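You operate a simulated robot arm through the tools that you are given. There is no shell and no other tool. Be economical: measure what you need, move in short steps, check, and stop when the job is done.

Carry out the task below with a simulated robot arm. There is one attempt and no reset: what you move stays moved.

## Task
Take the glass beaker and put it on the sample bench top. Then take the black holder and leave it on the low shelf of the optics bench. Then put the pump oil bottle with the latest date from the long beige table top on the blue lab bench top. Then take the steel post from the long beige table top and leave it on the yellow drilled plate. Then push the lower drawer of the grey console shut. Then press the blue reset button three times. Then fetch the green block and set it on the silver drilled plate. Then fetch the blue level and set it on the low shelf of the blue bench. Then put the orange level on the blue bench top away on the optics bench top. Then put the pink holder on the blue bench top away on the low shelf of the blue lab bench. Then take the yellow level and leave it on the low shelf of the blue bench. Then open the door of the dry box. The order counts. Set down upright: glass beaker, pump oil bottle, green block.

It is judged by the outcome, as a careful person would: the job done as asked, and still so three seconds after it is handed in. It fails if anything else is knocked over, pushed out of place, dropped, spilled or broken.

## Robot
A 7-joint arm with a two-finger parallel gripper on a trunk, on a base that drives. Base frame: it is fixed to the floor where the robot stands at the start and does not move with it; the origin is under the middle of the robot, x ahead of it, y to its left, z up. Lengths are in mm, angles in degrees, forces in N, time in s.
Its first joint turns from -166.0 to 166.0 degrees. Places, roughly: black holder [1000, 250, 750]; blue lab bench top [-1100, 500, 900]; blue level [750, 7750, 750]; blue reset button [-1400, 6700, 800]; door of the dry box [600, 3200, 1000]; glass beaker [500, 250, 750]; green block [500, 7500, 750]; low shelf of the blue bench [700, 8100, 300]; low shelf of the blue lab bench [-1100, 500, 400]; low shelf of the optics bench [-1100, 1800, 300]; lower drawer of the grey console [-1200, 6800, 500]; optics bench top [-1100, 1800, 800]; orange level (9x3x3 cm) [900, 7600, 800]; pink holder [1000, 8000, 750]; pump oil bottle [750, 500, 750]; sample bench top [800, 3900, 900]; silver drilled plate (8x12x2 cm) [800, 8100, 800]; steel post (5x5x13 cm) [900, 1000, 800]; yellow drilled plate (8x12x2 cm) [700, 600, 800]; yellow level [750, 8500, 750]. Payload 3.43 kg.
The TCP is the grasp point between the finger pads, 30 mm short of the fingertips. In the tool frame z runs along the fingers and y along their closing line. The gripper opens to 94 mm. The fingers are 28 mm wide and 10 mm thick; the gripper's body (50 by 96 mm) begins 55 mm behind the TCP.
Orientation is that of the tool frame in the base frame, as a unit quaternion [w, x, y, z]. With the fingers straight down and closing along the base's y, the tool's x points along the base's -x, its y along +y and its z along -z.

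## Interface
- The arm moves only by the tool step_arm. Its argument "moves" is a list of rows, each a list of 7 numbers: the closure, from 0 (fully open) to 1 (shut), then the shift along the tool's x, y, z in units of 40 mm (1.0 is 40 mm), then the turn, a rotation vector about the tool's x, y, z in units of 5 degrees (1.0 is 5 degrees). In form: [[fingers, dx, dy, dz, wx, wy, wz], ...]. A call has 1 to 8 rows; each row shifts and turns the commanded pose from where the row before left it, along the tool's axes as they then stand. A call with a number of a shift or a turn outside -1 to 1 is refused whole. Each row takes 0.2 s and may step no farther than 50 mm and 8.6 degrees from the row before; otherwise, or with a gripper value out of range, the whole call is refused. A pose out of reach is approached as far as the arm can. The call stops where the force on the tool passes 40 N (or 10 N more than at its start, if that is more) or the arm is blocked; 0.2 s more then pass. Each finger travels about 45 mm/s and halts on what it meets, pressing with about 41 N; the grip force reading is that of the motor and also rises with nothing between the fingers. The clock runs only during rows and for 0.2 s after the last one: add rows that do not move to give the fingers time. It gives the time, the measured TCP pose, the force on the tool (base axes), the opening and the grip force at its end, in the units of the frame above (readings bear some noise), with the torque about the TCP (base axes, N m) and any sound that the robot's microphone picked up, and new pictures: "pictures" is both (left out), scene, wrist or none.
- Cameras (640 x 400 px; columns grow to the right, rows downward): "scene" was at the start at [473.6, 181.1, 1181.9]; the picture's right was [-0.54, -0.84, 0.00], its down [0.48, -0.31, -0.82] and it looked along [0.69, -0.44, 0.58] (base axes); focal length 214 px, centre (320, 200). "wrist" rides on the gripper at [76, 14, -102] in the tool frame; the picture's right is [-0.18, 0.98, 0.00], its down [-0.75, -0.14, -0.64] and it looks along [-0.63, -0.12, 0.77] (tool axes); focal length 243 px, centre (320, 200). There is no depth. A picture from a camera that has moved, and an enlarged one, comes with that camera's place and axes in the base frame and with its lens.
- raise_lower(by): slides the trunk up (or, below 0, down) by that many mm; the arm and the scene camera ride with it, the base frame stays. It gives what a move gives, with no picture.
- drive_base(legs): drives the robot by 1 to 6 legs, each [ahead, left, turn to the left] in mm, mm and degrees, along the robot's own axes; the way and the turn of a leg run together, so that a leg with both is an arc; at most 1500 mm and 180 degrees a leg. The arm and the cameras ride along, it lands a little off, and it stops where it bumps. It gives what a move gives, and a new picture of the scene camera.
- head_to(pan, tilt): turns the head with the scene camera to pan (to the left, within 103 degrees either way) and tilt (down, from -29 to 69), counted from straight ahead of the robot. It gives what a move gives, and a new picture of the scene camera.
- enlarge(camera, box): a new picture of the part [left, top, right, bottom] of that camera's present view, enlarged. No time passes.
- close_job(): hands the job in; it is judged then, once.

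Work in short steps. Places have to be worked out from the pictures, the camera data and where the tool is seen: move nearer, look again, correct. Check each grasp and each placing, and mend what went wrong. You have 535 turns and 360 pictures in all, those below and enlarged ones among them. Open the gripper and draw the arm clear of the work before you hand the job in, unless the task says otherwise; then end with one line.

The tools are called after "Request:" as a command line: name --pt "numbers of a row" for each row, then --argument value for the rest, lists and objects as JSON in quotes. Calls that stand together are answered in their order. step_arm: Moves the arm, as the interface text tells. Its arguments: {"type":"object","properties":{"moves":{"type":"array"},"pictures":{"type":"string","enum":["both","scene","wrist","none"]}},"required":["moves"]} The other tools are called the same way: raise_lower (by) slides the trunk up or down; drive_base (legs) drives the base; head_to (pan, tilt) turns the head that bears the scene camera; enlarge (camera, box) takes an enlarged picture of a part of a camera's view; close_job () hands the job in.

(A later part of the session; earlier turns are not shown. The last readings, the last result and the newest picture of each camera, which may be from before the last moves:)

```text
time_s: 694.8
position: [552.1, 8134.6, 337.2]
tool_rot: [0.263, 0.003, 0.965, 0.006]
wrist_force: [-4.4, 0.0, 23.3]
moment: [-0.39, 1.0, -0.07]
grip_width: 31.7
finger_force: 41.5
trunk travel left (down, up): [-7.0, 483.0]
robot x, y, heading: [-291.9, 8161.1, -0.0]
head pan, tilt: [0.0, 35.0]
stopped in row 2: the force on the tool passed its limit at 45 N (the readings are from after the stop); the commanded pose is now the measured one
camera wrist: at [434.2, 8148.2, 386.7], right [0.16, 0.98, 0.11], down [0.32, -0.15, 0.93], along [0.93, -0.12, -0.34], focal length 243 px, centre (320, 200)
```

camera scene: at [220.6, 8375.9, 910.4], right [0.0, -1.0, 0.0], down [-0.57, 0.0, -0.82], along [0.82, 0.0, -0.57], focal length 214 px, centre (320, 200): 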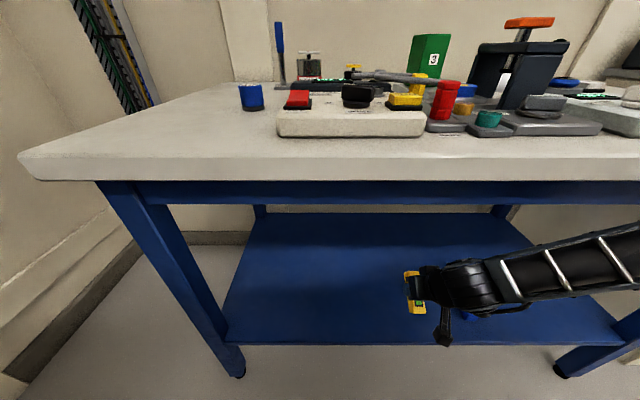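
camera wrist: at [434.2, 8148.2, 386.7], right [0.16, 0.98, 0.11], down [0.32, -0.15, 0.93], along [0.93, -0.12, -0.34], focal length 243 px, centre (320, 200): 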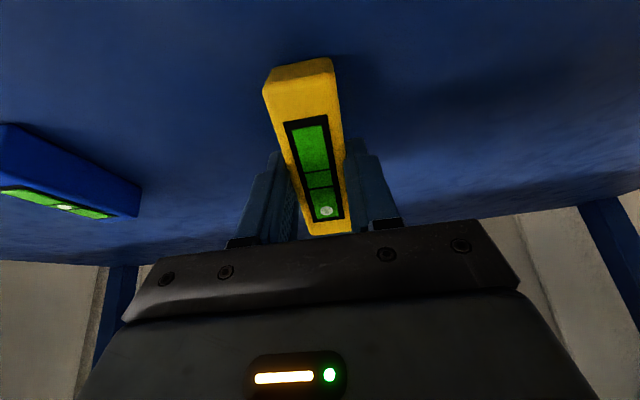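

It holds stiffly; I loosen the grip bit by bit so that it tips down gently.

Request:
step_arm --pt "0.67 0 0 0 0 0 0" --pt "0.66 0 0 0 0 0 0" --pt "0.65 0 0 0 0 0 0" --pt "0.64 0 0 0 0 0 0" --pt "0.6 0 0 0 0 0 0" --pt "0.5 0 0 0 0 0 0" --pt "0.4 0 0 0 0 0 0" --pictures "wrist"

```text
time_s: 696.4
position: [552.3, 8134.2, 334.9]
tool_rot: [0.263, 0.003, 0.965, 0.006]
wrist_force: [-0.7, 0.8, -0.8]
moment: [-0.01, -0.01, 0.02]
grip_width: 56.4
finger_force: 0.0
trunk travel left (down, up): [-7.0, 483.0]
robot x, y, heading: [-291.5, 8162.7, -0.0]
head pan, tilt: [0.0, 35.0]
camera wrist: at [433.5, 8148.1, 385.3], right [0.16, 0.98, 0.11], down [0.33, -0.15, 0.93], along [0.93, -0.12, -0.34], focal length 243 px, centre (320, 200)
```

wrist: 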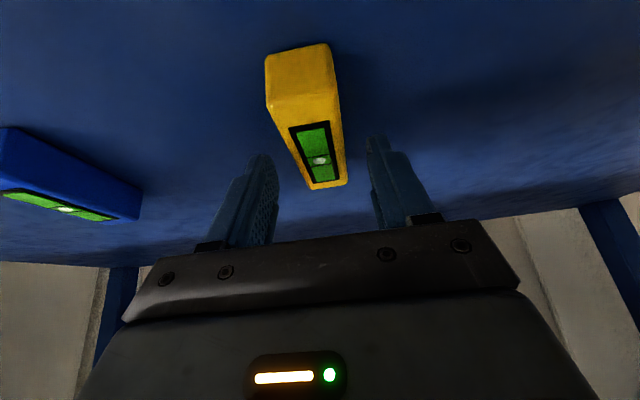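

Yellow level lies flat (bubble centred). I back out.

Request:
step_arm --pt "0.35 0 0 -0.5 0 0 0" --pt "0.3 0 0 -0.8 0 0 0" --pt "0.2 0.2 0 -0.7 0 0 0" --pt "0.1 0.7 0 -0.4 0 0 0" --pt "0 0.7 0 -0.4 0 0 0" --pt "0 0.5 0 -0.3 0 0 0" --pictures "none"

Request:
drive_base --legs '[[-160, 0, 0]]'

```text
time_s: 697.8
position: [420.8, 8129.3, 406.1]
tool_rot: [0.262, 0.002, 0.965, 0.006]
wrist_force: [0.3, 0.1, 0.4]
moment: [-0.02, 0.0, -0.03]
grip_width: 93.9
finger_force: 0.1
out of reach, approached as far as the arm can: row 6
trunk travel left (down, up): [-7.0, 483.0]
robot x, y, heading: [-289.7, 8161.1, 0.1]
head pan, tilt: [0.0, 35.0]
```

```text
time_s: 699.2
position: [262.4, 8128.0, 406.2]
tool_rot: [0.262, 0.003, 0.965, 0.006]
wrist_force: [-0.4, -0.4, 0.0]
moment: [-0.02, -0.01, 0.02]
grip_width: 94.0
finger_force: 0.0
trunk travel left (down, up): [-7.0, 483.0]
robot x, y, heading: [-448.7, 8161.1, -0.0]
head pan, tilt: [0.0, 35.0]
camera scene: at [61.2, 8375.6, 910.4], right [0.0, -1.0, 0.0], down [-0.57, 0.0, -0.82], along [0.82, 0.0, -0.57], focal length 214 px, centre (320, 200)
```

scene: 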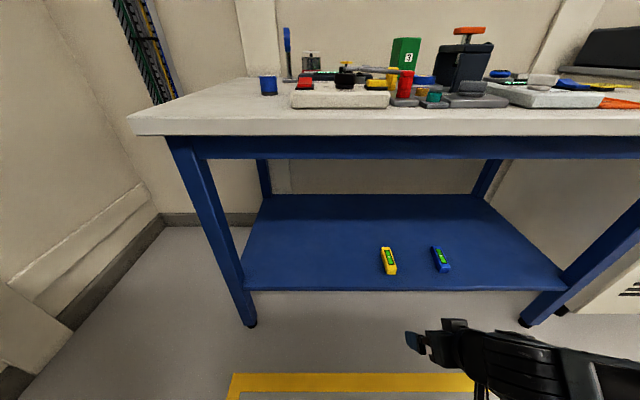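

Both levels lie on the shelf. Last: the dry box door. I straighten the tool, raise the trunk, and drive to it.

Request:
step_arm --pt "0 0 0 -0.7 0 1 0" --pt "0 0 0 -0.7 0 1 0" --pt "0 0 0 -0.7 0 1 0" --pt "0 0 0 -0.6 0 1 0" --pt "0 0 0 -0.5 0 1 0" --pt "0 0 0 -0.3 0 1 0" --pictures "none"

Request:
raise_lower --by 400

Request:
drive_base --legs '[[230, 0, 0], [0, 0, -90], [1400, 0, 0], [1400, 0, 0], [1400, 0, 0]]'

Request:
head_to --pan 30 --tilt 15

```text
time_s: 700.6
position: [215.0, 8126.2, 536.5]
tool_rot: [0.003, 0.001, 1.0, 0.008]
wrist_force: [-0.1, -0.3, 0.1]
moment: [0.0, -0.02, -0.02]
grip_width: 93.9
finger_force: 0.1
trunk travel left (down, up): [-7.0, 483.0]
robot x, y, heading: [-454.3, 8159.9, -0.1]
head pan, tilt: [0.0, 35.0]
```

```text
time_s: 704.4
position: [214.1, 8127.8, 935.9]
tool_rot: [0.003, 0.001, 1.0, 0.006]
wrist_force: [-0.4, 0.6, 0.0]
moment: [-0.02, 0.02, 0.0]
grip_width: 93.9
finger_force: 0.1
trunk travel left (down, up): [-407.0, 83.0]
robot x, y, heading: [-450.1, 8159.1, -0.2]
head pan, tilt: [0.0, 35.0]
```

```text
time_s: 729.7
position: [-218.9, 3282.4, 936.1]
tool_rot: [0.007, 0.701, 0.713, 0.002]
wrist_force: [0.0, 0.5, -0.5]
moment: [-0.02, -0.03, 0.0]
grip_width: 93.9
finger_force: 0.0
trunk travel left (down, up): [-407.0, 83.0]
robot x, y, heading: [-200.8, 3948.2, -88.7]
head pan, tilt: [0.0, 35.0]
camera scene: at [30.5, 3442.1, 1310.4], right [-1.0, -0.02, 0.0], down [-0.01, 0.57, -0.82], along [0.02, -0.82, -0.57], focal length 214 px, centre (320, 200)
```

scene: 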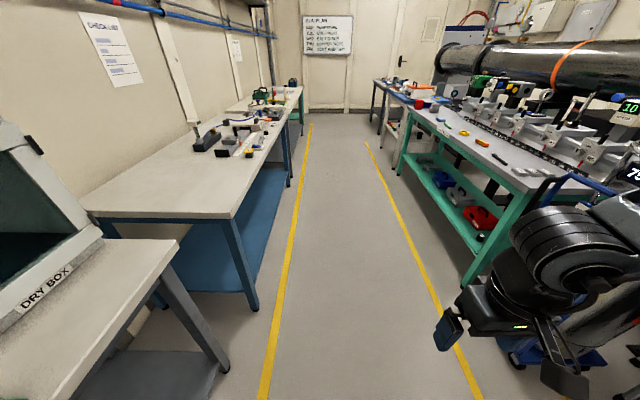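

```text
time_s: 730.7
position: [-218.8, 3283.7, 937.3]
tool_rot: [0.007, 0.701, 0.713, 0.002]
wrist_force: [0.1, -0.1, 0.1]
moment: [-0.01, -0.03, 0.02]
grip_width: 94.0
finger_force: 0.1
trunk travel left (down, up): [-407.0, 83.0]
robot x, y, heading: [-193.9, 3949.2, -88.9]
head pan, tilt: [30.0, 15.0]
camera scene: at [77.0, 3450.1, 1342.4], right [-0.86, -0.52, 0.0], down [-0.13, 0.22, -0.97], along [0.5, -0.83, -0.26], focal length 214 px, centre (320, 200)
```

scene: 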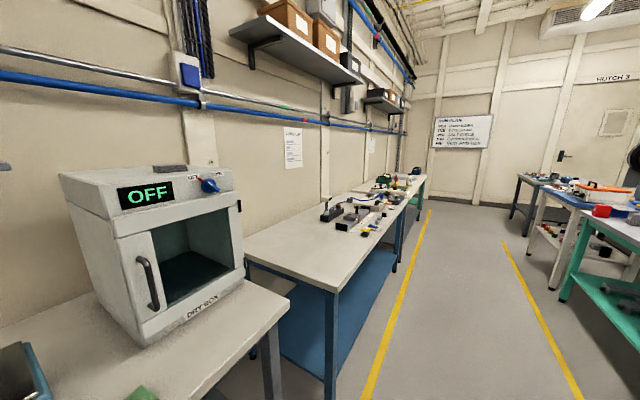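

The dry box door is on the -x face: handle bar at ≈(609,3299,1045), hinge at y≈3045. I drive in front of it and face it, standing back a bit.

Request:
drive_base --legs '[[640, -130, 0], [0, 0, 89]]'

Request:
head_to --pan 0 --tilt 15

```text
time_s: 738.1
position: [357.0, 3284.4, 936.5]
tool_rot: [0.004, -0.012, 1.0, 0.006]
wrist_force: [-0.2, -0.2, -0.8]
moment: [0.0, -0.05, 0.03]
grip_width: 94.0
finger_force: 0.1
trunk travel left (down, up): [-407.0, 83.0]
robot x, y, heading: [-310.5, 3303.6, 1.4]
head pan, tilt: [30.0, 15.0]
camera scene: at [187.8, 3575.8, 1342.4], right [0.52, -0.85, 0.0], down [-0.22, -0.14, -0.97], along [0.82, 0.5, -0.26], focal length 214 px, centre (320, 200)
```

scene: 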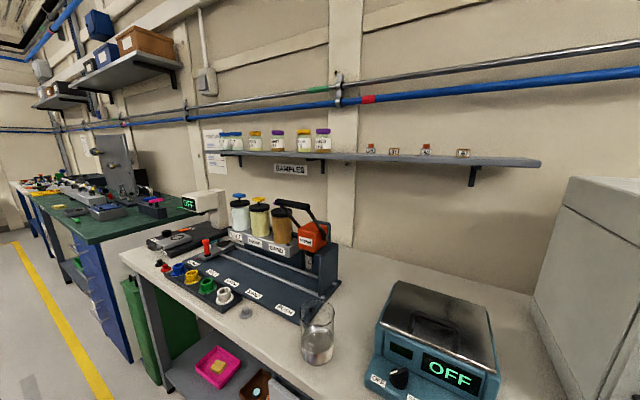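

```text
time_s: 739.1
position: [356.2, 3285.7, 935.4]
tool_rot: [0.003, -0.011, 1.0, 0.006]
wrist_force: [-0.1, 0.1, -0.9]
moment: [0.01, 0.0, 0.03]
grip_width: 93.7
finger_force: 0.1
trunk travel left (down, up): [-407.0, 83.0]
robot x, y, heading: [-310.7, 3304.8, 1.4]
head pan, tilt: [0.0, 15.0]
camera scene: at [201.5, 3529.5, 1342.4], right [0.03, -1.0, 0.0], down [-0.26, -0.01, -0.97], along [0.97, 0.03, -0.26], focal length 214 px, centre (320, 200)
```

scene: 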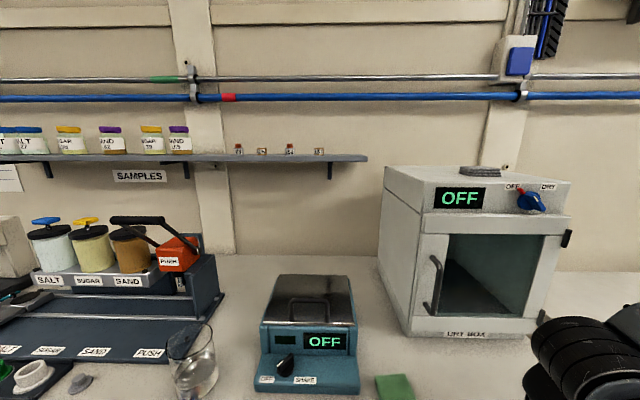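

I enlarge the door and handle.

Request:
enlarge --camera "scene" --box '[380, 160, 580, 350]'

```text
2.11 times, centred on (480, 255) of scene
camera zoom: at [201.5, 3529.5, 1342.4], right [0.03, -1.0, 0.0], down [-0.26, -0.01, -0.97], along [0.97, 0.03, -0.26], focal length 452 px, centre (-17, 84)
```

zoom: 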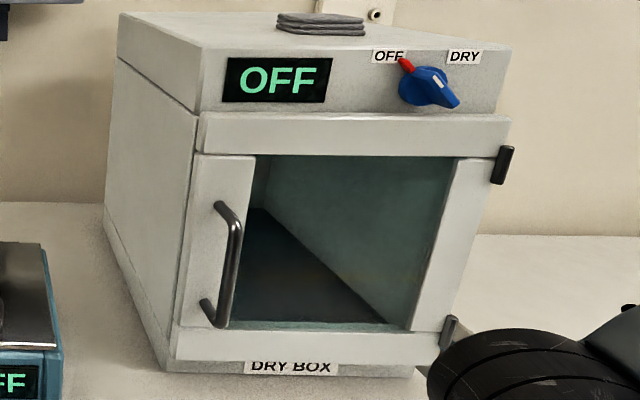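

Round bar handle with space behind it. I lower the trunk and raise the arm while tilting the tool forward, to bring the fingers nearly horizontal.

Request:
raise_lower --by -200

Request:
step_arm --pt "0 0 0 -0.8 0 -1 0" --pt "0 0 0 -0.8 0 -1 0" --pt "0 -0.1 0 -0.8 0 -1 0" --pt "0 -0.3 0 -0.8 0 -1 0" --pt "0 -0.4 0 -0.7 0 -1 0" --pt "0 -0.5 0 -0.7 0 -1 0" --pt "0 -0.6 0 -0.6 0 -1 0" --pt "0 -0.6 0 -0.6 0 -1 0" --pictures "both"

```text
time_s: 741.3
position: [356.9, 3283.9, 734.3]
tool_rot: [0.003, -0.011, 1.0, 0.006]
wrist_force: [0.0, 0.5, -0.2]
moment: [0.0, 0.03, 0.0]
grip_width: 94.0
finger_force: 0.0
trunk travel left (down, up): [-207.0, 283.0]
robot x, y, heading: [-311.9, 3304.2, 1.3]
head pan, tilt: [0.0, 15.0]
```

```text
time_s: 743.3
position: [412.0, 3337.7, 990.3]
tool_rot: [0.332, -0.058, 0.939, 0.064]
wrist_force: [-0.5, 0.8, 1.5]
moment: [0.0, 0.01, -0.02]
grip_width: 94.0
finger_force: 0.0
out of reach, approached as far as the arm can: row 5, 6, 7, 8
trunk travel left (down, up): [-207.0, 283.0]
robot x, y, heading: [-310.0, 3300.8, 1.5]
head pan, tilt: [0.0, 15.0]
stopped in row 8: the arm was blocked; the commanded pose is now the measured one
camera scene: at [201.5, 3529.5, 1142.4], right [0.03, -1.0, 0.0], down [-0.26, -0.01, -0.97], along [0.97, 0.03, -0.26], focal length 214 px, centre (320, 200)
camera wrist: at [286.8, 3331.4, 1022.2], right [-0.01, 0.98, 0.2], down [0.21, -0.19, 0.96], along [0.98, 0.05, -0.2], focal length 243 px, centre (320, 200)
```

scene: 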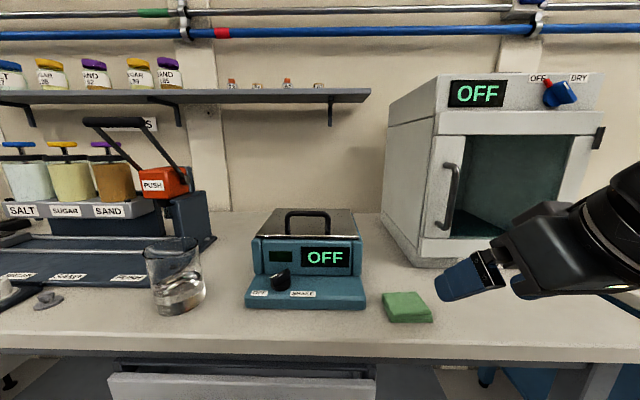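
wrist: 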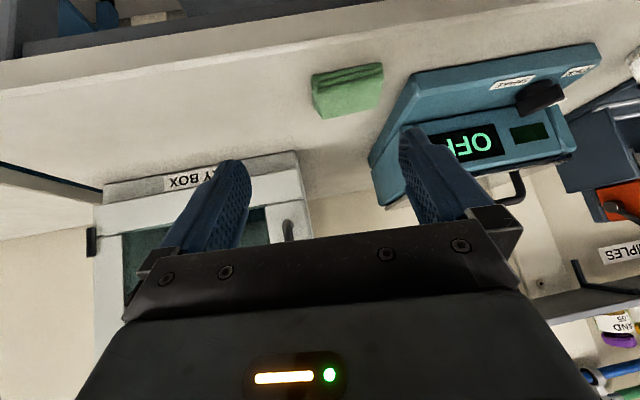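

Tilt is limited near the body; further out it should ease. I move toward a pre-grasp point (520,3292,1060), correcting the roll and tilting to ~55°.

Request:
step_arm --pt "0 -0.78 -0.35 0.03 0.48 -0.8 0.12" --pt "0 -0.78 -0.35 0.03 0.48 -0.8 0.12" --pt "0 -0.78 -0.35 0.03 0.48 -0.8 0.12" --pt "0 -0.78 -0.35 0.03 0.48 -0.8 0.12" --pt "0 0 0 0 0 0 0" --pictures "both"

```text
time_s: 744.5
position: [510.1, 3285.2, 1070.4]
tool_rot: [0.463, 0.001, 0.887, -0.003]
wrist_force: [0.2, 0.1, -0.1]
moment: [-0.02, -0.02, 0.01]
grip_width: 94.0
finger_force: 0.1
trunk travel left (down, up): [-207.0, 283.0]
robot x, y, heading: [-310.2, 3304.5, 1.4]
head pan, tilt: [0.0, 15.0]
camera scene: at [201.5, 3529.5, 1142.4], right [0.03, -1.0, 0.0], down [-0.26, -0.01, -0.97], along [0.97, 0.03, -0.26], focal length 214 px, centre (320, 200)
camera wrist: at [381.7, 3300.8, 1068.0], right [0.11, 0.98, 0.15], down [-0.1, -0.14, 0.99], along [0.99, -0.12, 0.08], focal length 243 px, centre (320, 200)
```

scene: 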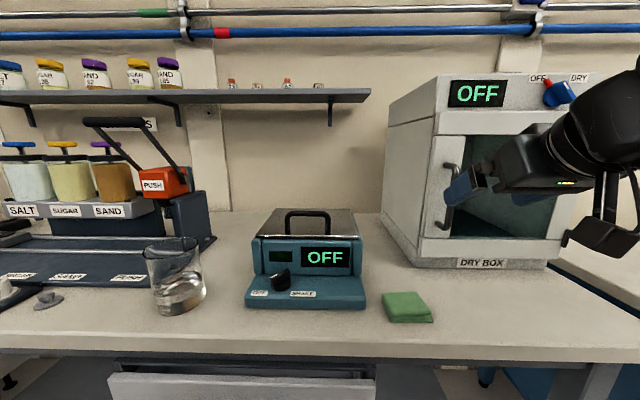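
wrist: 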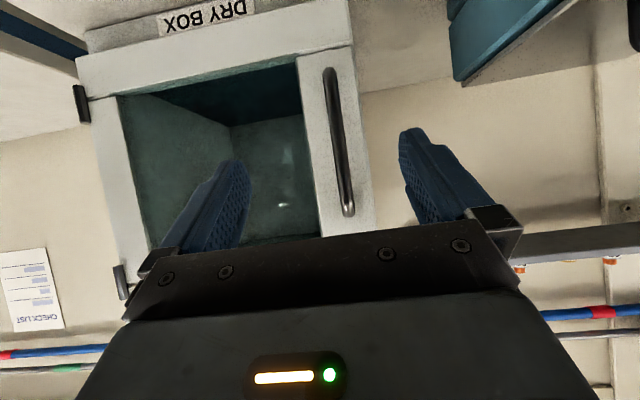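

Tilt 55° achieved; the fingers straddle the bar (bar ≈(603,3298), z 973–1101). I move in to (597,3298,1052).

Request:
step_arm --pt "0 -0.29 0.11 0.68 0 0 0" --pt "0 -0.29 0.11 0.68 0 0 0" --pt "0 -0.2 0.1 0.45 0 0 0" --pt "0 0 0 0 0 0 0" --pictures "both"

```text
time_s: 745.5
position: [585.8, 3297.8, 1057.4]
tool_rot: [0.463, 0.0, 0.887, -0.002]
wrist_force: [-0.7, 1.2, 1.2]
moment: [-0.04, -0.02, 0.03]
grip_width: 94.0
finger_force: 0.1
trunk travel left (down, up): [-207.0, 283.0]
robot x, y, heading: [-310.3, 3300.5, 1.3]
head pan, tilt: [0.0, 15.0]
camera scene: at [201.4, 3529.5, 1142.4], right [0.03, -1.0, 0.0], down [-0.26, -0.01, -0.97], along [0.97, 0.03, -0.26], focal length 214 px, centre (320, 200)
camera wrist: at [458.0, 3313.5, 1053.1], right [0.11, 0.98, 0.15], down [-0.1, -0.14, 0.99], along [0.99, -0.12, 0.08], focal length 243 px, centre (320, 200)
```

scene: 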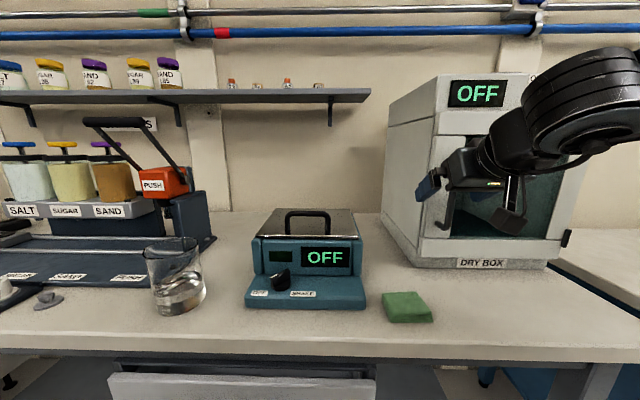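
wrist: 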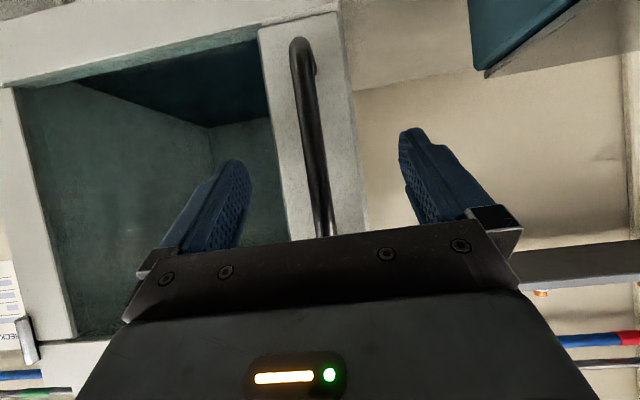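

The bar lies between the fingers. I move 9 mm further in and close on it.

Request:
step_arm --pt "0 -0.08 0 0.22 0 0 0" --pt "0 0 0 0 0 0 0" --pt "1 0 0 0 0 0 0" --pt "1 0 0 0 0 0 0" --pt "1 0 0 0 0 0 0" --pt "1 0 0 0 0 0 0" --pt "1 0 0 0 0 0 0" --pt "1 0 0 0 0 0 0" --pictures "wrist"

```text
time_s: 747.3
position: [593.4, 3297.0, 1055.5]
tool_rot: [0.463, 0.001, 0.887, -0.003]
wrist_force: [-34.1, -6.2, 1.7]
moment: [-0.11, 0.11, -0.28]
grip_width: 16.0
finger_force: 42.5
trunk travel left (down, up): [-207.0, 283.0]
robot x, y, heading: [-308.5, 3299.9, 1.7]
head pan, tilt: [0.0, 15.0]
camera wrist: at [465.2, 3312.8, 1051.4], right [0.11, 0.98, 0.15], down [-0.1, -0.14, 0.99], along [0.99, -0.12, 0.08], focal length 243 px, centre (320, 200)
```

wrist: 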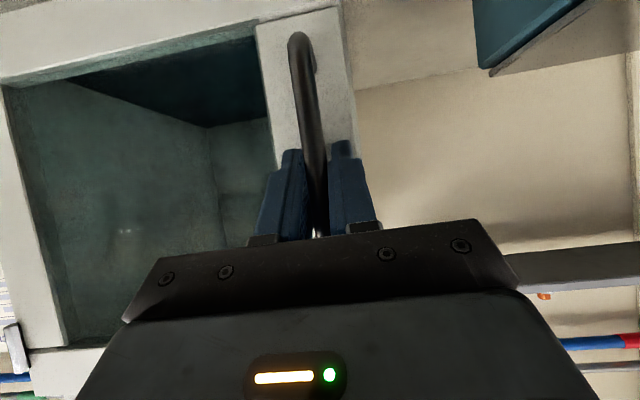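

Gripped (16 mm). I pull along the door's arc: first ~40 mm with a slight yaw.

Request:
step_arm --pt "1 0.115 -0.03 -0.164 -0.295 0 -0.207" --pt "1 0.115 -0.035 -0.164 -0.295 0 -0.207" --pt "1 0.115 -0.04 -0.164 -0.295 0 -0.207" --pt "1 0.115 -0.045 -0.164 -0.295 0 -0.207" --pt "1 0.115 -0.05 -0.164 -0.295 0 -0.207" --pt "1 0 0 0 0 0 0" --pictures "both"

```text
time_s: 748.7
position: [553.9, 3290.2, 1054.8]
tool_rot: [0.46, -0.072, 0.884, 0.036]
wrist_force: [-3.7, 16.4, -3.7]
moment: [0.06, -0.6, -0.02]
grip_width: 15.8
finger_force: 45.0
trunk travel left (down, up): [-207.0, 283.0]
robot x, y, heading: [-308.0, 3304.7, 1.6]
head pan, tilt: [0.0, 15.0]
camera scene: at [201.3, 3530.2, 1142.3], right [0.03, -1.0, 0.0], down [-0.26, -0.01, -0.97], along [0.97, 0.03, -0.26], focal length 214 px, centre (320, 200)
camera wrist: at [424.7, 3284.4, 1051.5], right [-0.05, 0.99, 0.15], down [-0.07, -0.15, 0.99], along [1.0, 0.04, 0.08], focal length 243 px, centre (320, 200)
```

scene: 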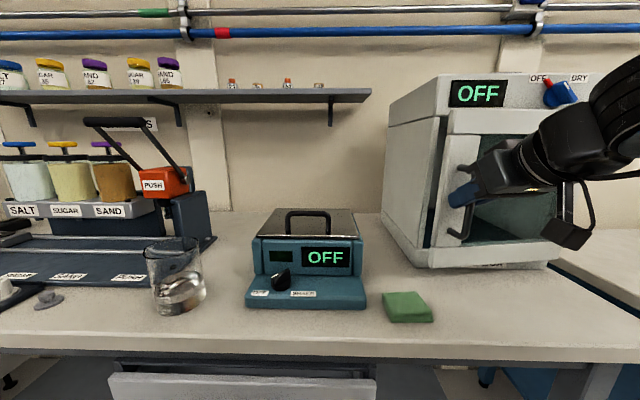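
wrist: 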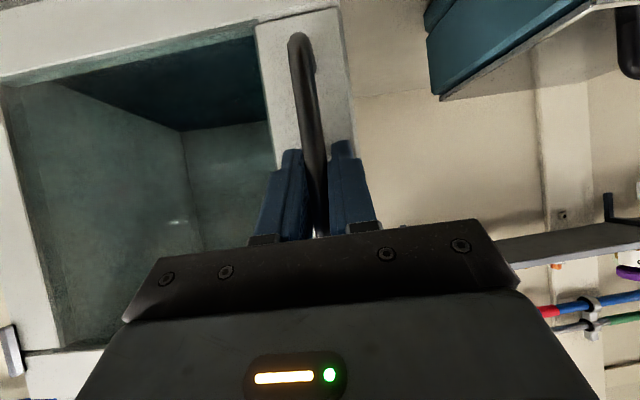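

Door is opening. The side force says I lead too far to -y; I continue in the rotating tool frame with less y.

Request:
step_arm --pt "1 0.115 0.03 -0.164 -0.295 0 -0.207" --pt "1 0.115 0.0 -0.164 -0.295 0 -0.207" --pt "1 0.115 -0.01 -0.164 -0.295 0 -0.207" --pt "1 0.115 -0.01 -0.164 -0.295 0 -0.207" --pt "1 0.115 -0.01 -0.164 -0.295 0 -0.207" --pt "1 0.115 -0.01 -0.164 -0.295 0 -0.207" --pt "1 0 0 0 0 0 0" --pictures "scene"

```text
time_s: 750.1
position: [513.5, 3275.9, 1054.6]
tool_rot: [0.457, -0.149, 0.874, 0.075]
wrist_force: [1.5, -5.2, 10.0]
moment: [-0.1, 1.07, 0.0]
grip_width: 16.0
finger_force: 44.5
trunk travel left (down, up): [-207.0, 283.0]
robot x, y, heading: [-307.7, 3299.6, 1.5]
head pan, tilt: [0.0, 15.0]
stopped in row 7: the force on the tool passed its limit at 45 N (the readings are from after the stop); the commanded pose is now the measured one
camera scene: at [201.6, 3528.5, 1142.5], right [0.03, -1.0, 0.0], down [-0.26, -0.01, -0.97], along [0.97, 0.02, -0.26], focal length 214 px, centre (320, 200)
```

scene: 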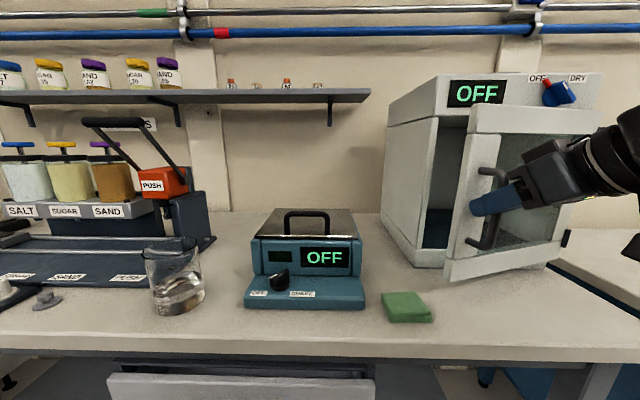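

Door ~19° open and on the predicted arc. I continue in short calls.

Request:
step_arm --pt "1 0.115 -0.022 -0.164 -0.295 0 -0.207" --pt "1 0.115 -0.022 -0.164 -0.295 0 -0.207" --pt "1 0.115 -0.022 -0.164 -0.295 0 -0.207" --pt "1 0.115 -0.022 -0.164 -0.295 0 -0.207" --pictures "none"

Request:
step_arm --pt "1 0.115 -0.022 -0.164 -0.295 0 -0.207" --pt "1 0.115 -0.022 -0.164 -0.295 0 -0.207" --pt "1 0.115 -0.022 -0.164 -0.295 0 -0.207" --pt "1 0.115 -0.022 -0.164 -0.295 0 -0.207" --pictures "scene"

```text
time_s: 750.5
position: [511.9, 3274.0, 1055.6]
tool_rot: [0.457, -0.16, 0.871, 0.082]
wrist_force: [1.0, -4.6, 10.1]
moment: [-0.22, 0.96, -0.02]
grip_width: 15.9
finger_force: 45.0
trunk travel left (down, up): [-207.0, 283.0]
robot x, y, heading: [-310.4, 3302.1, 1.5]
head pan, tilt: [0.0, 15.0]
stopped in row 1: the force on the tool passed its limit at 48 N (the readings are from after the stop); the commanded pose is now the measured one
```

```text
time_s: 750.9
position: [510.1, 3275.1, 1054.7]
tool_rot: [0.457, -0.171, 0.868, 0.09]
wrist_force: [1.3, -3.5, 10.6]
moment: [-0.26, 0.93, -0.05]
grip_width: 16.0
finger_force: 45.1
trunk travel left (down, up): [-207.0, 283.0]
robot x, y, heading: [-307.2, 3301.1, 1.4]
head pan, tilt: [0.0, 15.0]
stopped in row 1: the force on the tool passed its limit at 47 N (the readings are from after the stop); the commanded pose is now the measured one
camera scene: at [202.1, 3527.3, 1142.4], right [0.02, -1.0, 0.0], down [-0.26, -0.01, -0.97], along [0.97, 0.02, -0.26], focal length 214 px, centre (320, 200)
```

scene: 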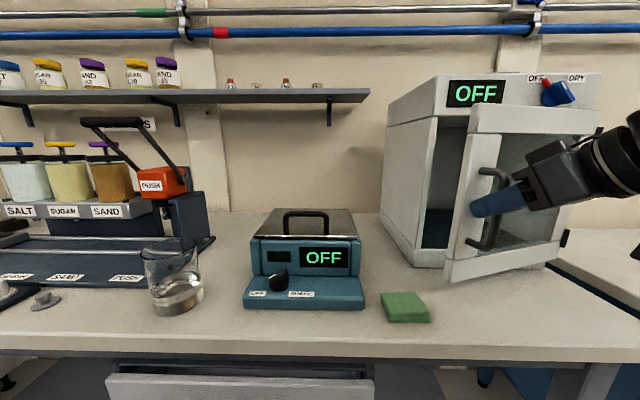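

Internal forces have built up. I re-grip: open, re-centre on the bar, close, and continue.

Request:
step_arm --pt "0.6 0 0 0 0 0 0" --pt "0.5 0 0 0 0 0 0" --pt "0.5 0 0 0 0 0 0" --pictures "both"

```text
time_s: 751.7
position: [511.2, 3275.9, 1054.7]
tool_rot: [0.457, -0.171, 0.868, 0.09]
wrist_force: [-0.1, 0.1, -0.2]
moment: [0.0, 0.0, -0.01]
grip_width: 46.9
finger_force: 0.1
trunk travel left (down, up): [-207.0, 283.0]
robot x, y, heading: [-306.2, 3302.4, 1.5]
head pan, tilt: [0.0, 15.0]
camera scene: at [202.3, 3527.6, 1142.4], right [0.02, -1.0, 0.0], down [-0.26, -0.01, -0.97], along [0.97, 0.02, -0.26], focal length 214 px, centre (320, 200)
camera wrist: at [386.2, 3240.3, 1049.1], right [-0.28, 0.95, 0.15], down [-0.04, -0.17, 0.98], along [0.96, 0.26, 0.09], focal length 243 px, centre (320, 200)
```

scene: 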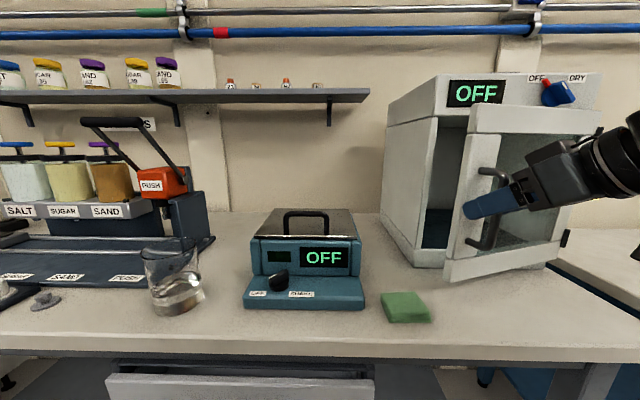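
wrist: 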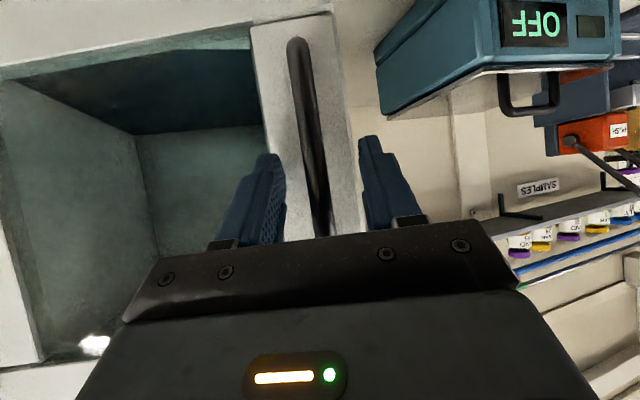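

Door stays put. I close again and pull on.

Request:
step_arm --pt "1 0 0 0 0 0 0" --pt "1 0 0 0 0 0 0" --pt "1 0 0 0 0 0 0" --pt "1 0 0 0 0 0 0" --pictures "none"

Request:
step_arm --pt "1 0.115 -0.022 -0.164 -0.2 0 -0.14" --pt "1 0.115 -0.022 -0.164 -0.2 0 -0.14" --pt "1 0.115 -0.022 -0.164 -0.2 0 -0.14" --pt "1 0.115 -0.022 -0.164 -0.2 0 -0.14" --pictures "none"

```text
time_s: 752.7
position: [509.6, 3274.1, 1054.3]
tool_rot: [0.457, -0.171, 0.868, 0.09]
wrist_force: [2.3, -5.5, 1.0]
moment: [0.04, 0.06, -0.01]
grip_width: 16.2
finger_force: 44.5
trunk travel left (down, up): [-207.0, 283.0]
robot x, y, heading: [-309.5, 3301.7, 1.0]
head pan, tilt: [0.0, 15.0]
```

```text
time_s: 753.2
position: [505.8, 3272.3, 1053.9]
tool_rot: [0.458, -0.18, 0.865, 0.098]
wrist_force: [1.9, -4.3, 9.4]
moment: [-0.24, 0.75, 0.04]
grip_width: 16.1
finger_force: 45.1
trunk travel left (down, up): [-207.0, 283.0]
robot x, y, heading: [-312.2, 3302.1, 1.1]
head pan, tilt: [0.0, 15.0]
stopped in row 2: the force on the tool passed its limit at 46 N (the readings are from after the stop); the commanded pose is now the measured one
```

Still stiff here. I release and switch to pushing the door from its inside edge. First open and back off along the tool axis.

Request:
step_arm --pt "0.5 0 0 0 0 0 0" --pt "0.3 0 0 0 0 0 0" --pt "0.2 0 0 0 0 0 0" --pt "0.2 0 0 -0.7 0 0 0" --pt "0.2 0 0 -0.9 0 0 0" --pt "0 0 0 -0.9 0 0 0" --pictures "both"

```text
time_s: 754.6
position: [434.0, 3247.8, 1102.8]
tool_rot: [0.463, -0.167, 0.859, 0.141]
wrist_force: [0.1, -0.4, 0.3]
moment: [0.0, 0.01, 0.0]
grip_width: 94.0
finger_force: 0.1
trunk travel left (down, up): [-207.0, 283.0]
robot x, y, heading: [-310.4, 3303.3, 1.4]
head pan, tilt: [0.0, 15.0]
camera scene: at [202.7, 3527.3, 1142.3], right [0.02, -1.0, 0.0], down [-0.26, -0.01, -0.97], along [0.97, 0.02, -0.26], focal length 214 px, centre (320, 200)
camera wrist: at [311.8, 3207.5, 1094.5], right [-0.32, 0.92, 0.24], down [-0.03, -0.26, 0.96], along [0.95, 0.3, 0.11], focal length 243 px, centre (320, 200)
```

scene: 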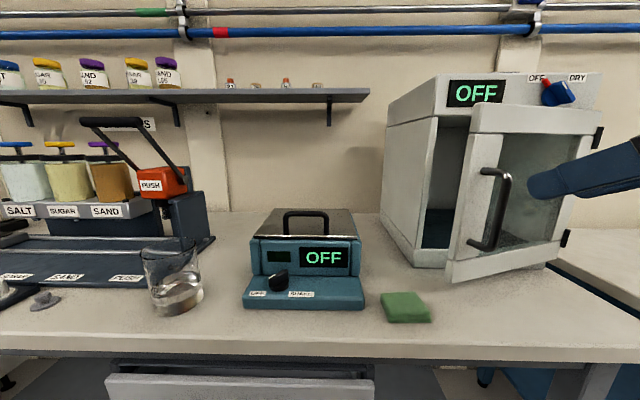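
wrist: 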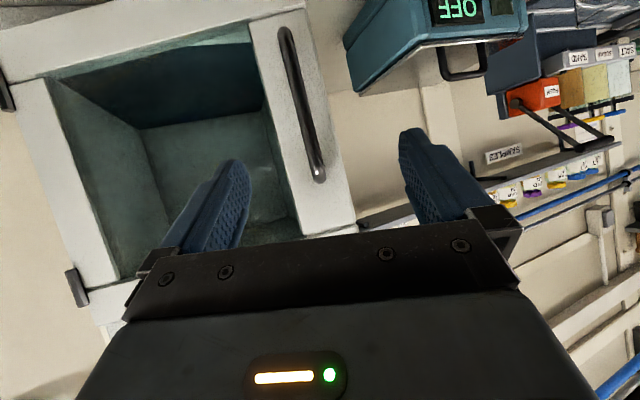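

I raise the trunk and set the tool vertical (yaw 0) in front of the box.

Request:
raise_lower --by 200

Request:
step_arm --pt "1 0 0 0 0.282 0.927 0.334" --pt "1 0 0 0 0.282 0.927 0.334" --pt "1 0 0 0 0.282 0.927 0.334" --pt "1 0 0 0 0.282 0.927 0.334" --pt "1 0 0 0 0.282 0.927 0.334" --pt "1 0 0 0 0.282 0.927 0.334" --pt "1 0 0 0 0.282 0.927 0.334" --pt "1 0 0 0 0.282 0.927 0.334" --pictures "none"

Request:
step_arm --pt "1 0 0 0 0.282 0.927 0.334" --pt "1 0 0 0 0.282 0.927 0.334" --pt "1 0 0 0 0.282 0.927 0.334" --pt "1 0 0 0 0.282 0.927 0.334" --pt "1 0 0 0 0 0 0" --pictures "both"

```text
time_s: 756.8
position: [433.2, 3243.1, 1304.9]
tool_rot: [0.464, -0.165, 0.859, 0.139]
wrist_force: [0.5, 0.0, -0.4]
moment: [0.01, 0.01, -0.02]
grip_width: 93.8
finger_force: 0.1
trunk travel left (down, up): [-407.0, 83.0]
robot x, y, heading: [-307.7, 3300.5, 1.5]
head pan, tilt: [0.0, 15.0]
```

```text
time_s: 757.4
position: [430.7, 3229.1, 1303.7]
tool_rot: [0.4, -0.112, 0.899, 0.135]
wrist_force: [0.1, -0.4, -0.4]
moment: [0.01, 0.01, 0.03]
grip_width: 36.0
finger_force: 0.1
trunk travel left (down, up): [-407.0, 83.0]
robot x, y, heading: [-308.4, 3301.0, 1.4]
head pan, tilt: [0.0, 15.0]
stopped in row 3: the arm was blocked; the commanded pose is now the measured one
```

```text
time_s: 758.6
position: [428.3, 3219.2, 1297.1]
tool_rot: [0.247, -0.045, 0.961, 0.116]
wrist_force: [0.3, 0.1, 0.2]
moment: [0.0, -0.02, -0.02]
grip_width: 0.1
finger_force: 33.0
trunk travel left (down, up): [-407.0, 83.0]
robot x, y, heading: [-309.6, 3298.9, 1.5]
head pan, tilt: [0.0, 15.0]
camera scene: at [202.5, 3527.0, 1342.4], right [0.02, -1.0, 0.0], down [-0.26, -0.01, -0.97], along [0.97, 0.02, -0.26], focal length 214 px, centre (320, 200)
camera wrist: at [312.5, 3206.5, 1349.7], right [0.02, 0.96, 0.29], down [0.38, -0.27, 0.88], along [0.92, 0.09, -0.37], focal length 243 px, centre (320, 200)
```

scene: 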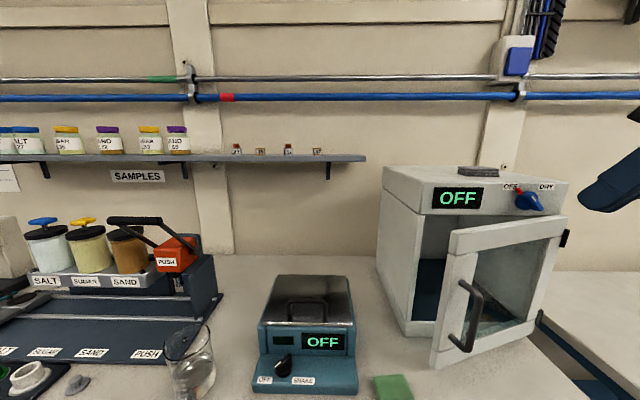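
wrist: 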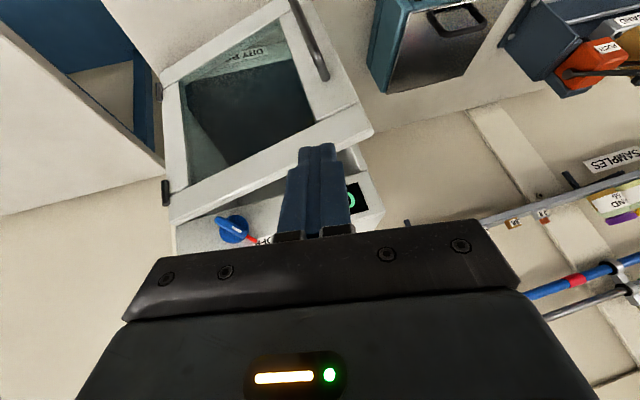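

Continue straightening the tool.

Request:
step_arm --pt "1 0 0 0 0.385 0.815 0.147" --pt "1 0 0 0 0.385 0.815 0.147" --pt "1 0 0 0 0.385 0.815 0.147" --pt "1 0 0 0 0.385 0.815 0.147" --pt "1 0 0 0 0.385 0.815 0.147" --pt "1 0 0 0 0.385 0.815 0.147" --pt "1 0 0 0 0.385 0.815 0.147" --pt "1 0 0 0 0 0 0" --pictures "wrist"

```text
time_s: 760.4
position: [430.8, 3228.8, 1305.1]
tool_rot: [0.004, -0.01, 1.0, -0.027]
wrist_force: [-0.3, -0.3, 0.1]
moment: [0.0, -0.02, 0.02]
grip_width: 0.3
finger_force: 33.2
trunk travel left (down, up): [-407.0, 83.0]
robot x, y, heading: [-307.4, 3299.0, 1.5]
head pan, tilt: [0.0, 15.0]
camera wrist: at [353.2, 3247.5, 1404.6], right [0.16, 0.99, -0.05], down [0.75, -0.09, 0.65], along [0.64, -0.14, -0.76], focal length 243 px, centre (320, 200)
```

wrist: 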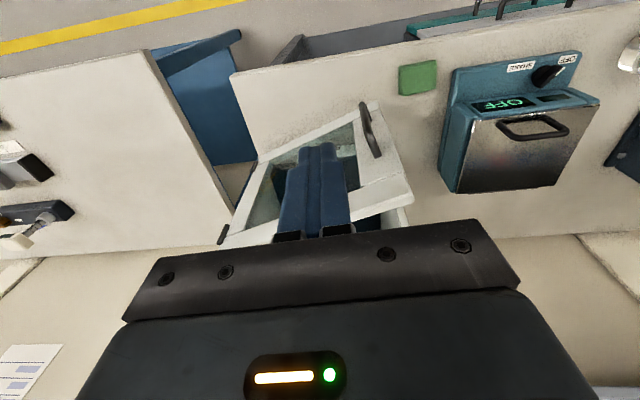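

Door's free top corner is at ≈(530,3310,1195). I move the closed fingers above the gap behind it, at (603,3302).

Request:
step_arm --pt "1 -0.86 0.36 0 -0.31 0 0" --pt "1 -0.86 0.36 0 -0.31 0 0" --pt "1 -0.86 0.36 0 0 0 0" --pt "1 -0.86 0.36 0 0 0 0" --pt "1 -0.86 0.36 0 0 0 0" --pt "1 0 0 0 0 0 0" --pictures "both"

```text
time_s: 761.8
position: [602.8, 3305.3, 1302.6]
tool_rot: [0.004, -0.011, 1.0, 0.002]
wrist_force: [0.3, -0.2, 0.1]
moment: [0.0, 0.01, -0.02]
grip_width: 0.0
finger_force: 33.4
trunk travel left (down, up): [-407.0, 83.0]
robot x, y, heading: [-307.4, 3300.0, 1.3]
head pan, tilt: [0.0, 15.0]
camera scene: at [202.5, 3527.1, 1342.4], right [0.02, -1.0, 0.0], down [-0.26, -0.01, -0.97], along [0.97, 0.02, -0.26], focal length 214 px, centre (320, 200)
camera wrist: at [524.7, 3318.0, 1403.9], right [0.16, 0.99, 0.0], down [0.75, -0.13, 0.65], along [0.64, -0.1, -0.76], focal length 243 px, centre (320, 200)
```

scene: 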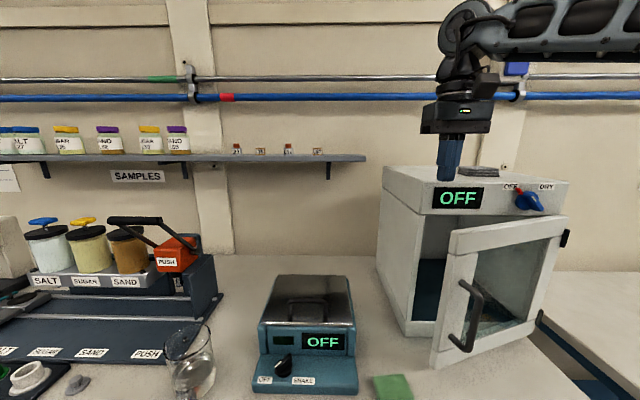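
wrist: 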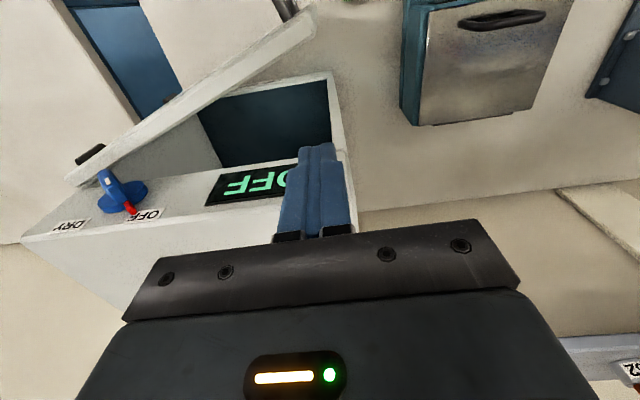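

The view shows the gap well: door inner face x≈555, box front x≈656. I descend 125 mm between them.

Request:
step_arm --pt "1 0 0 0.7 0 0 0" --pt "1 0 0 0.8 0 0 0" --pt "1 0 0 0.8 0 0 0" --pt "1 0 0 0.7 0 0 0" --pt "1 0 0 0 0 0 0" --pictures "both"

```text
time_s: 762.8
position: [605.4, 3306.1, 1204.4]
tool_rot: [0.016, -0.01, 1.0, 0.002]
wrist_force: [1.5, 0.2, 16.6]
moment: [-0.24, -0.46, 0.04]
grip_width: 0.0
finger_force: 32.8
trunk travel left (down, up): [-407.0, 83.0]
robot x, y, heading: [-311.2, 3300.2, 1.3]
head pan, tilt: [0.0, 15.0]
stopped in row 4: the force on the tool passed its limit at 64 N (the readings are from after the stop); the commanded pose is now the measured one
camera scene: at [202.0, 3527.0, 1342.8], right [0.02, -1.0, 0.0], down [-0.26, -0.01, -0.97], along [0.97, 0.02, -0.26], focal length 214 px, centre (320, 200)
camera wrist: at [525.5, 3318.4, 1303.6], right [0.16, 0.99, 0.01], down [0.74, -0.13, 0.66], along [0.66, -0.1, -0.75], focal length 243 px, centre (320, 200)
```

scene: 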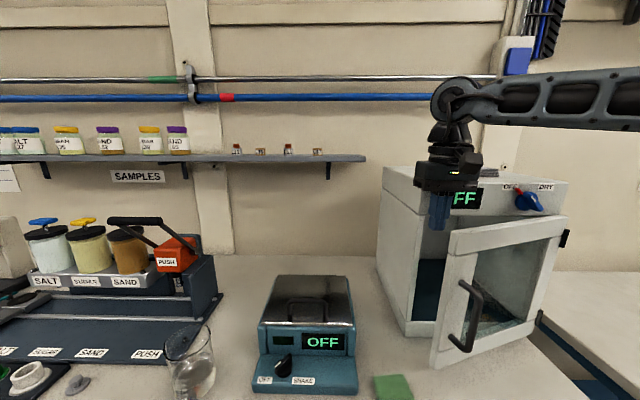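
wrist: 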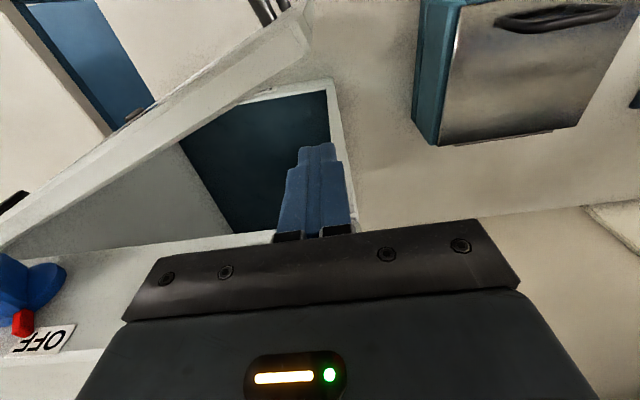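

The hand probably touched the control panel, which overhangs by the door's thickness. I lift, shift 20 mm toward -x, and descend again.

Request:
step_arm --pt "1 0 0 -0.5 0 0 0" --pt "1 0.3 0 0 0 0.3 0" --pt "1 0.3 0 0 0 0 0" --pt "1 0 0 0 0 0 0" --pictures "none"

Request:
step_arm --pt "1 0 0 0.4 0 0 0" --pt "1 0 0 0.4 0 0 0" --pt "1 0 0 0.4 0 0 0" --pt "1 0 0 0 0 0 0" --pictures "both"

```text
time_s: 763.8
position: [580.1, 3306.0, 1221.4]
tool_rot: [0.0, -0.011, 1.0, 0.002]
wrist_force: [0.1, -0.1, 0.3]
moment: [0.01, -0.01, 0.01]
grip_width: 0.1
finger_force: 33.0
trunk travel left (down, up): [-407.0, 83.0]
robot x, y, heading: [-311.7, 3305.7, 1.8]
head pan, tilt: [0.0, 15.0]
```

```text
time_s: 764.8
position: [580.2, 3305.7, 1173.4]
tool_rot: [0.0, -0.01, 1.0, 0.003]
wrist_force: [0.2, 0.2, 0.1]
moment: [0.01, -0.01, -0.03]
grip_width: 0.4
finger_force: 33.4
trunk travel left (down, up): [-407.0, 83.0]
robot x, y, heading: [-310.2, 3302.9, 1.5]
head pan, tilt: [0.0, 15.0]
camera scene: at [202.6, 3527.0, 1342.4], right [0.02, -1.0, 0.0], down [-0.26, -0.01, -0.97], along [0.97, 0.02, -0.26], focal length 214 px, centre (320, 200)
camera wrist: at [503.3, 3318.6, 1275.9], right [0.16, 0.99, 0.01], down [0.76, -0.13, 0.64], along [0.63, -0.1, -0.77], focal length 243 px, centre (320, 200)
```

scene: 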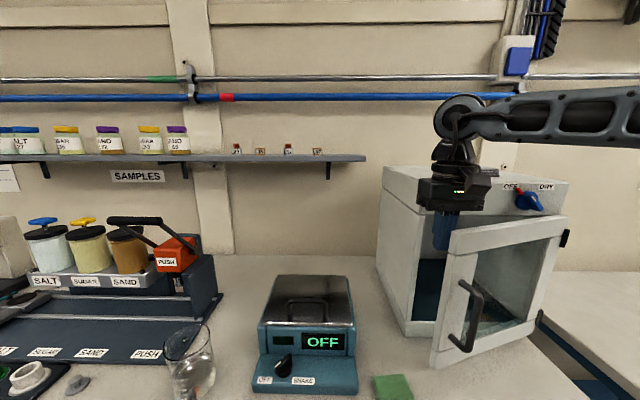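
wrist: 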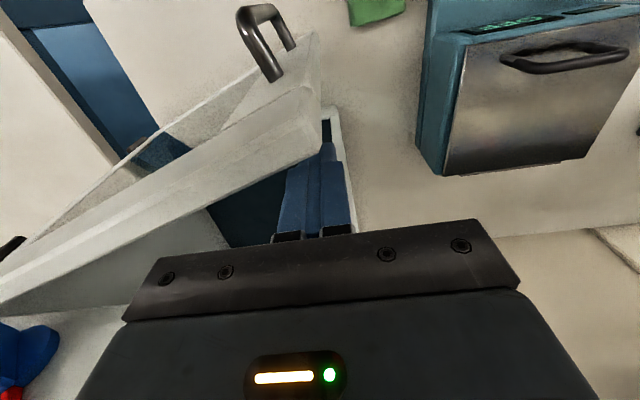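

The fingers are behind the door's edge. I push along the arc around the hinge, first 20°.

Request:
step_arm --pt "1 0.575 -0.155 0 0 0 0" --pt "1 0.56 -0.21 0 0 0 0" --pt "1 0.54 -0.25 0 0 0 0" --pt "1 0.515 -0.3 0 0 0 0" --pt "1 0 0 0 0 0 0" --pictures "both"

```text
time_s: 766.0
position: [493.1, 3267.6, 1172.7]
tool_rot: [0.0, -0.011, 1.0, 0.003]
wrist_force: [-0.1, 0.0, -0.7]
moment: [-0.01, 0.0, -0.01]
grip_width: 0.0
finger_force: 32.7
trunk travel left (down, up): [-407.0, 83.0]
robot x, y, heading: [-312.2, 3301.4, 1.5]
head pan, tilt: [0.0, 15.0]
camera scene: at [202.7, 3526.9, 1342.4], right [0.02, -1.0, 0.0], down [-0.26, -0.01, -0.97], along [0.97, 0.02, -0.26], focal length 214 px, centre (320, 200)
camera wrist: at [415.8, 3280.6, 1275.3], right [0.16, 0.99, 0.01], down [0.76, -0.13, 0.64], along [0.63, -0.1, -0.77], focal length 243 px, centre (320, 200)
```

scene: 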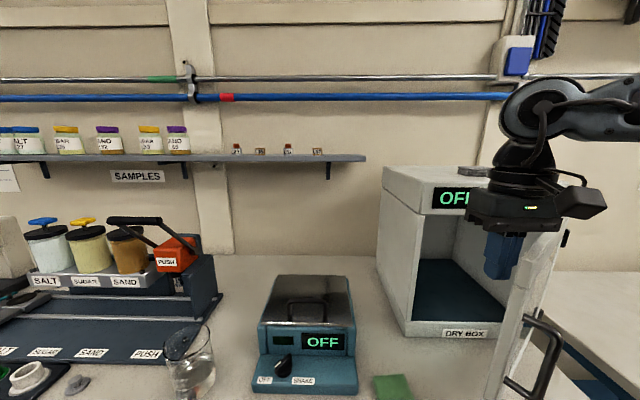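
wrist: 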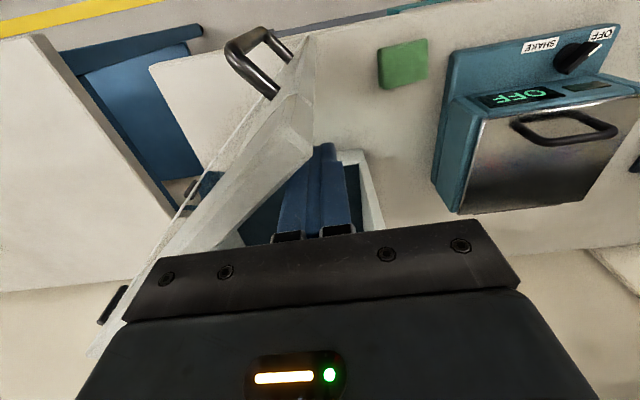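

The door swings freely, ~45° open. I continue.

Request:
step_arm --pt "1 0.485 -0.34 0 0 0 0" --pt "1 0.455 -0.38 0 0 0 0" --pt "1 0.42 -0.42 0 0 0 0" --pt "1 0.38 -0.46 0 0 0 0" --pt "1 0.34 -0.49 0 0 0 0" --pt "1 0 0 0 0 0 0" --pictures "both"

```text
time_s: 767.4
position: [411.8, 3182.2, 1173.4]
tool_rot: [0.0, -0.011, 1.0, 0.002]
wrist_force: [0.3, 0.8, 0.5]
moment: [-0.01, -0.01, 0.01]
grip_width: 0.0
finger_force: 33.0
trunk travel left (down, up): [-407.0, 83.0]
robot x, y, heading: [-307.3, 3304.6, 1.1]
head pan, tilt: [0.0, 15.0]
camera scene: at [202.7, 3526.9, 1342.4], right [0.02, -1.0, 0.0], down [-0.26, -0.01, -0.97], along [0.97, 0.02, -0.26], focal length 214 px, centre (320, 200)
camera wrist: at [334.6, 3194.8, 1275.0], right [0.16, 0.99, 0.01], down [0.76, -0.13, 0.64], along [0.63, -0.1, -0.77], focal length 243 px, centre (320, 200)
```

scene: 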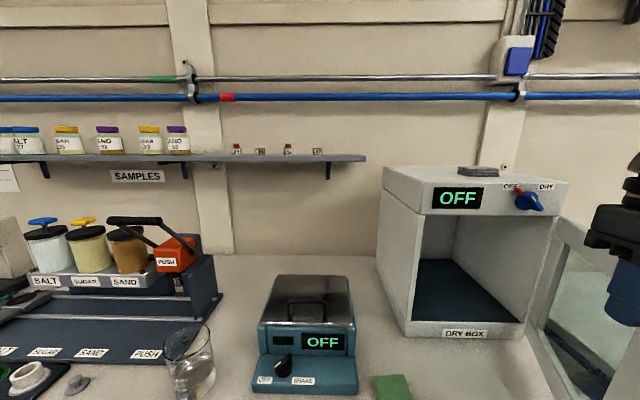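
wrist: 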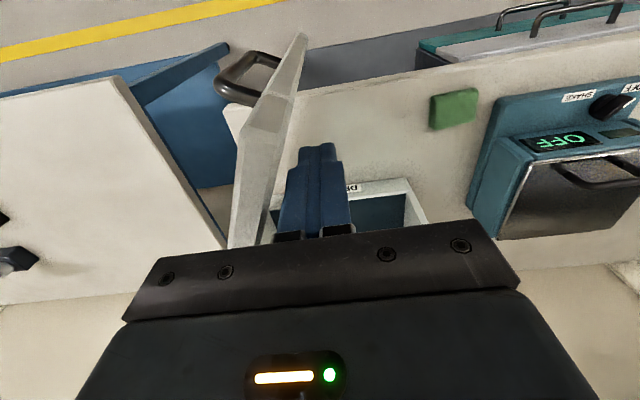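

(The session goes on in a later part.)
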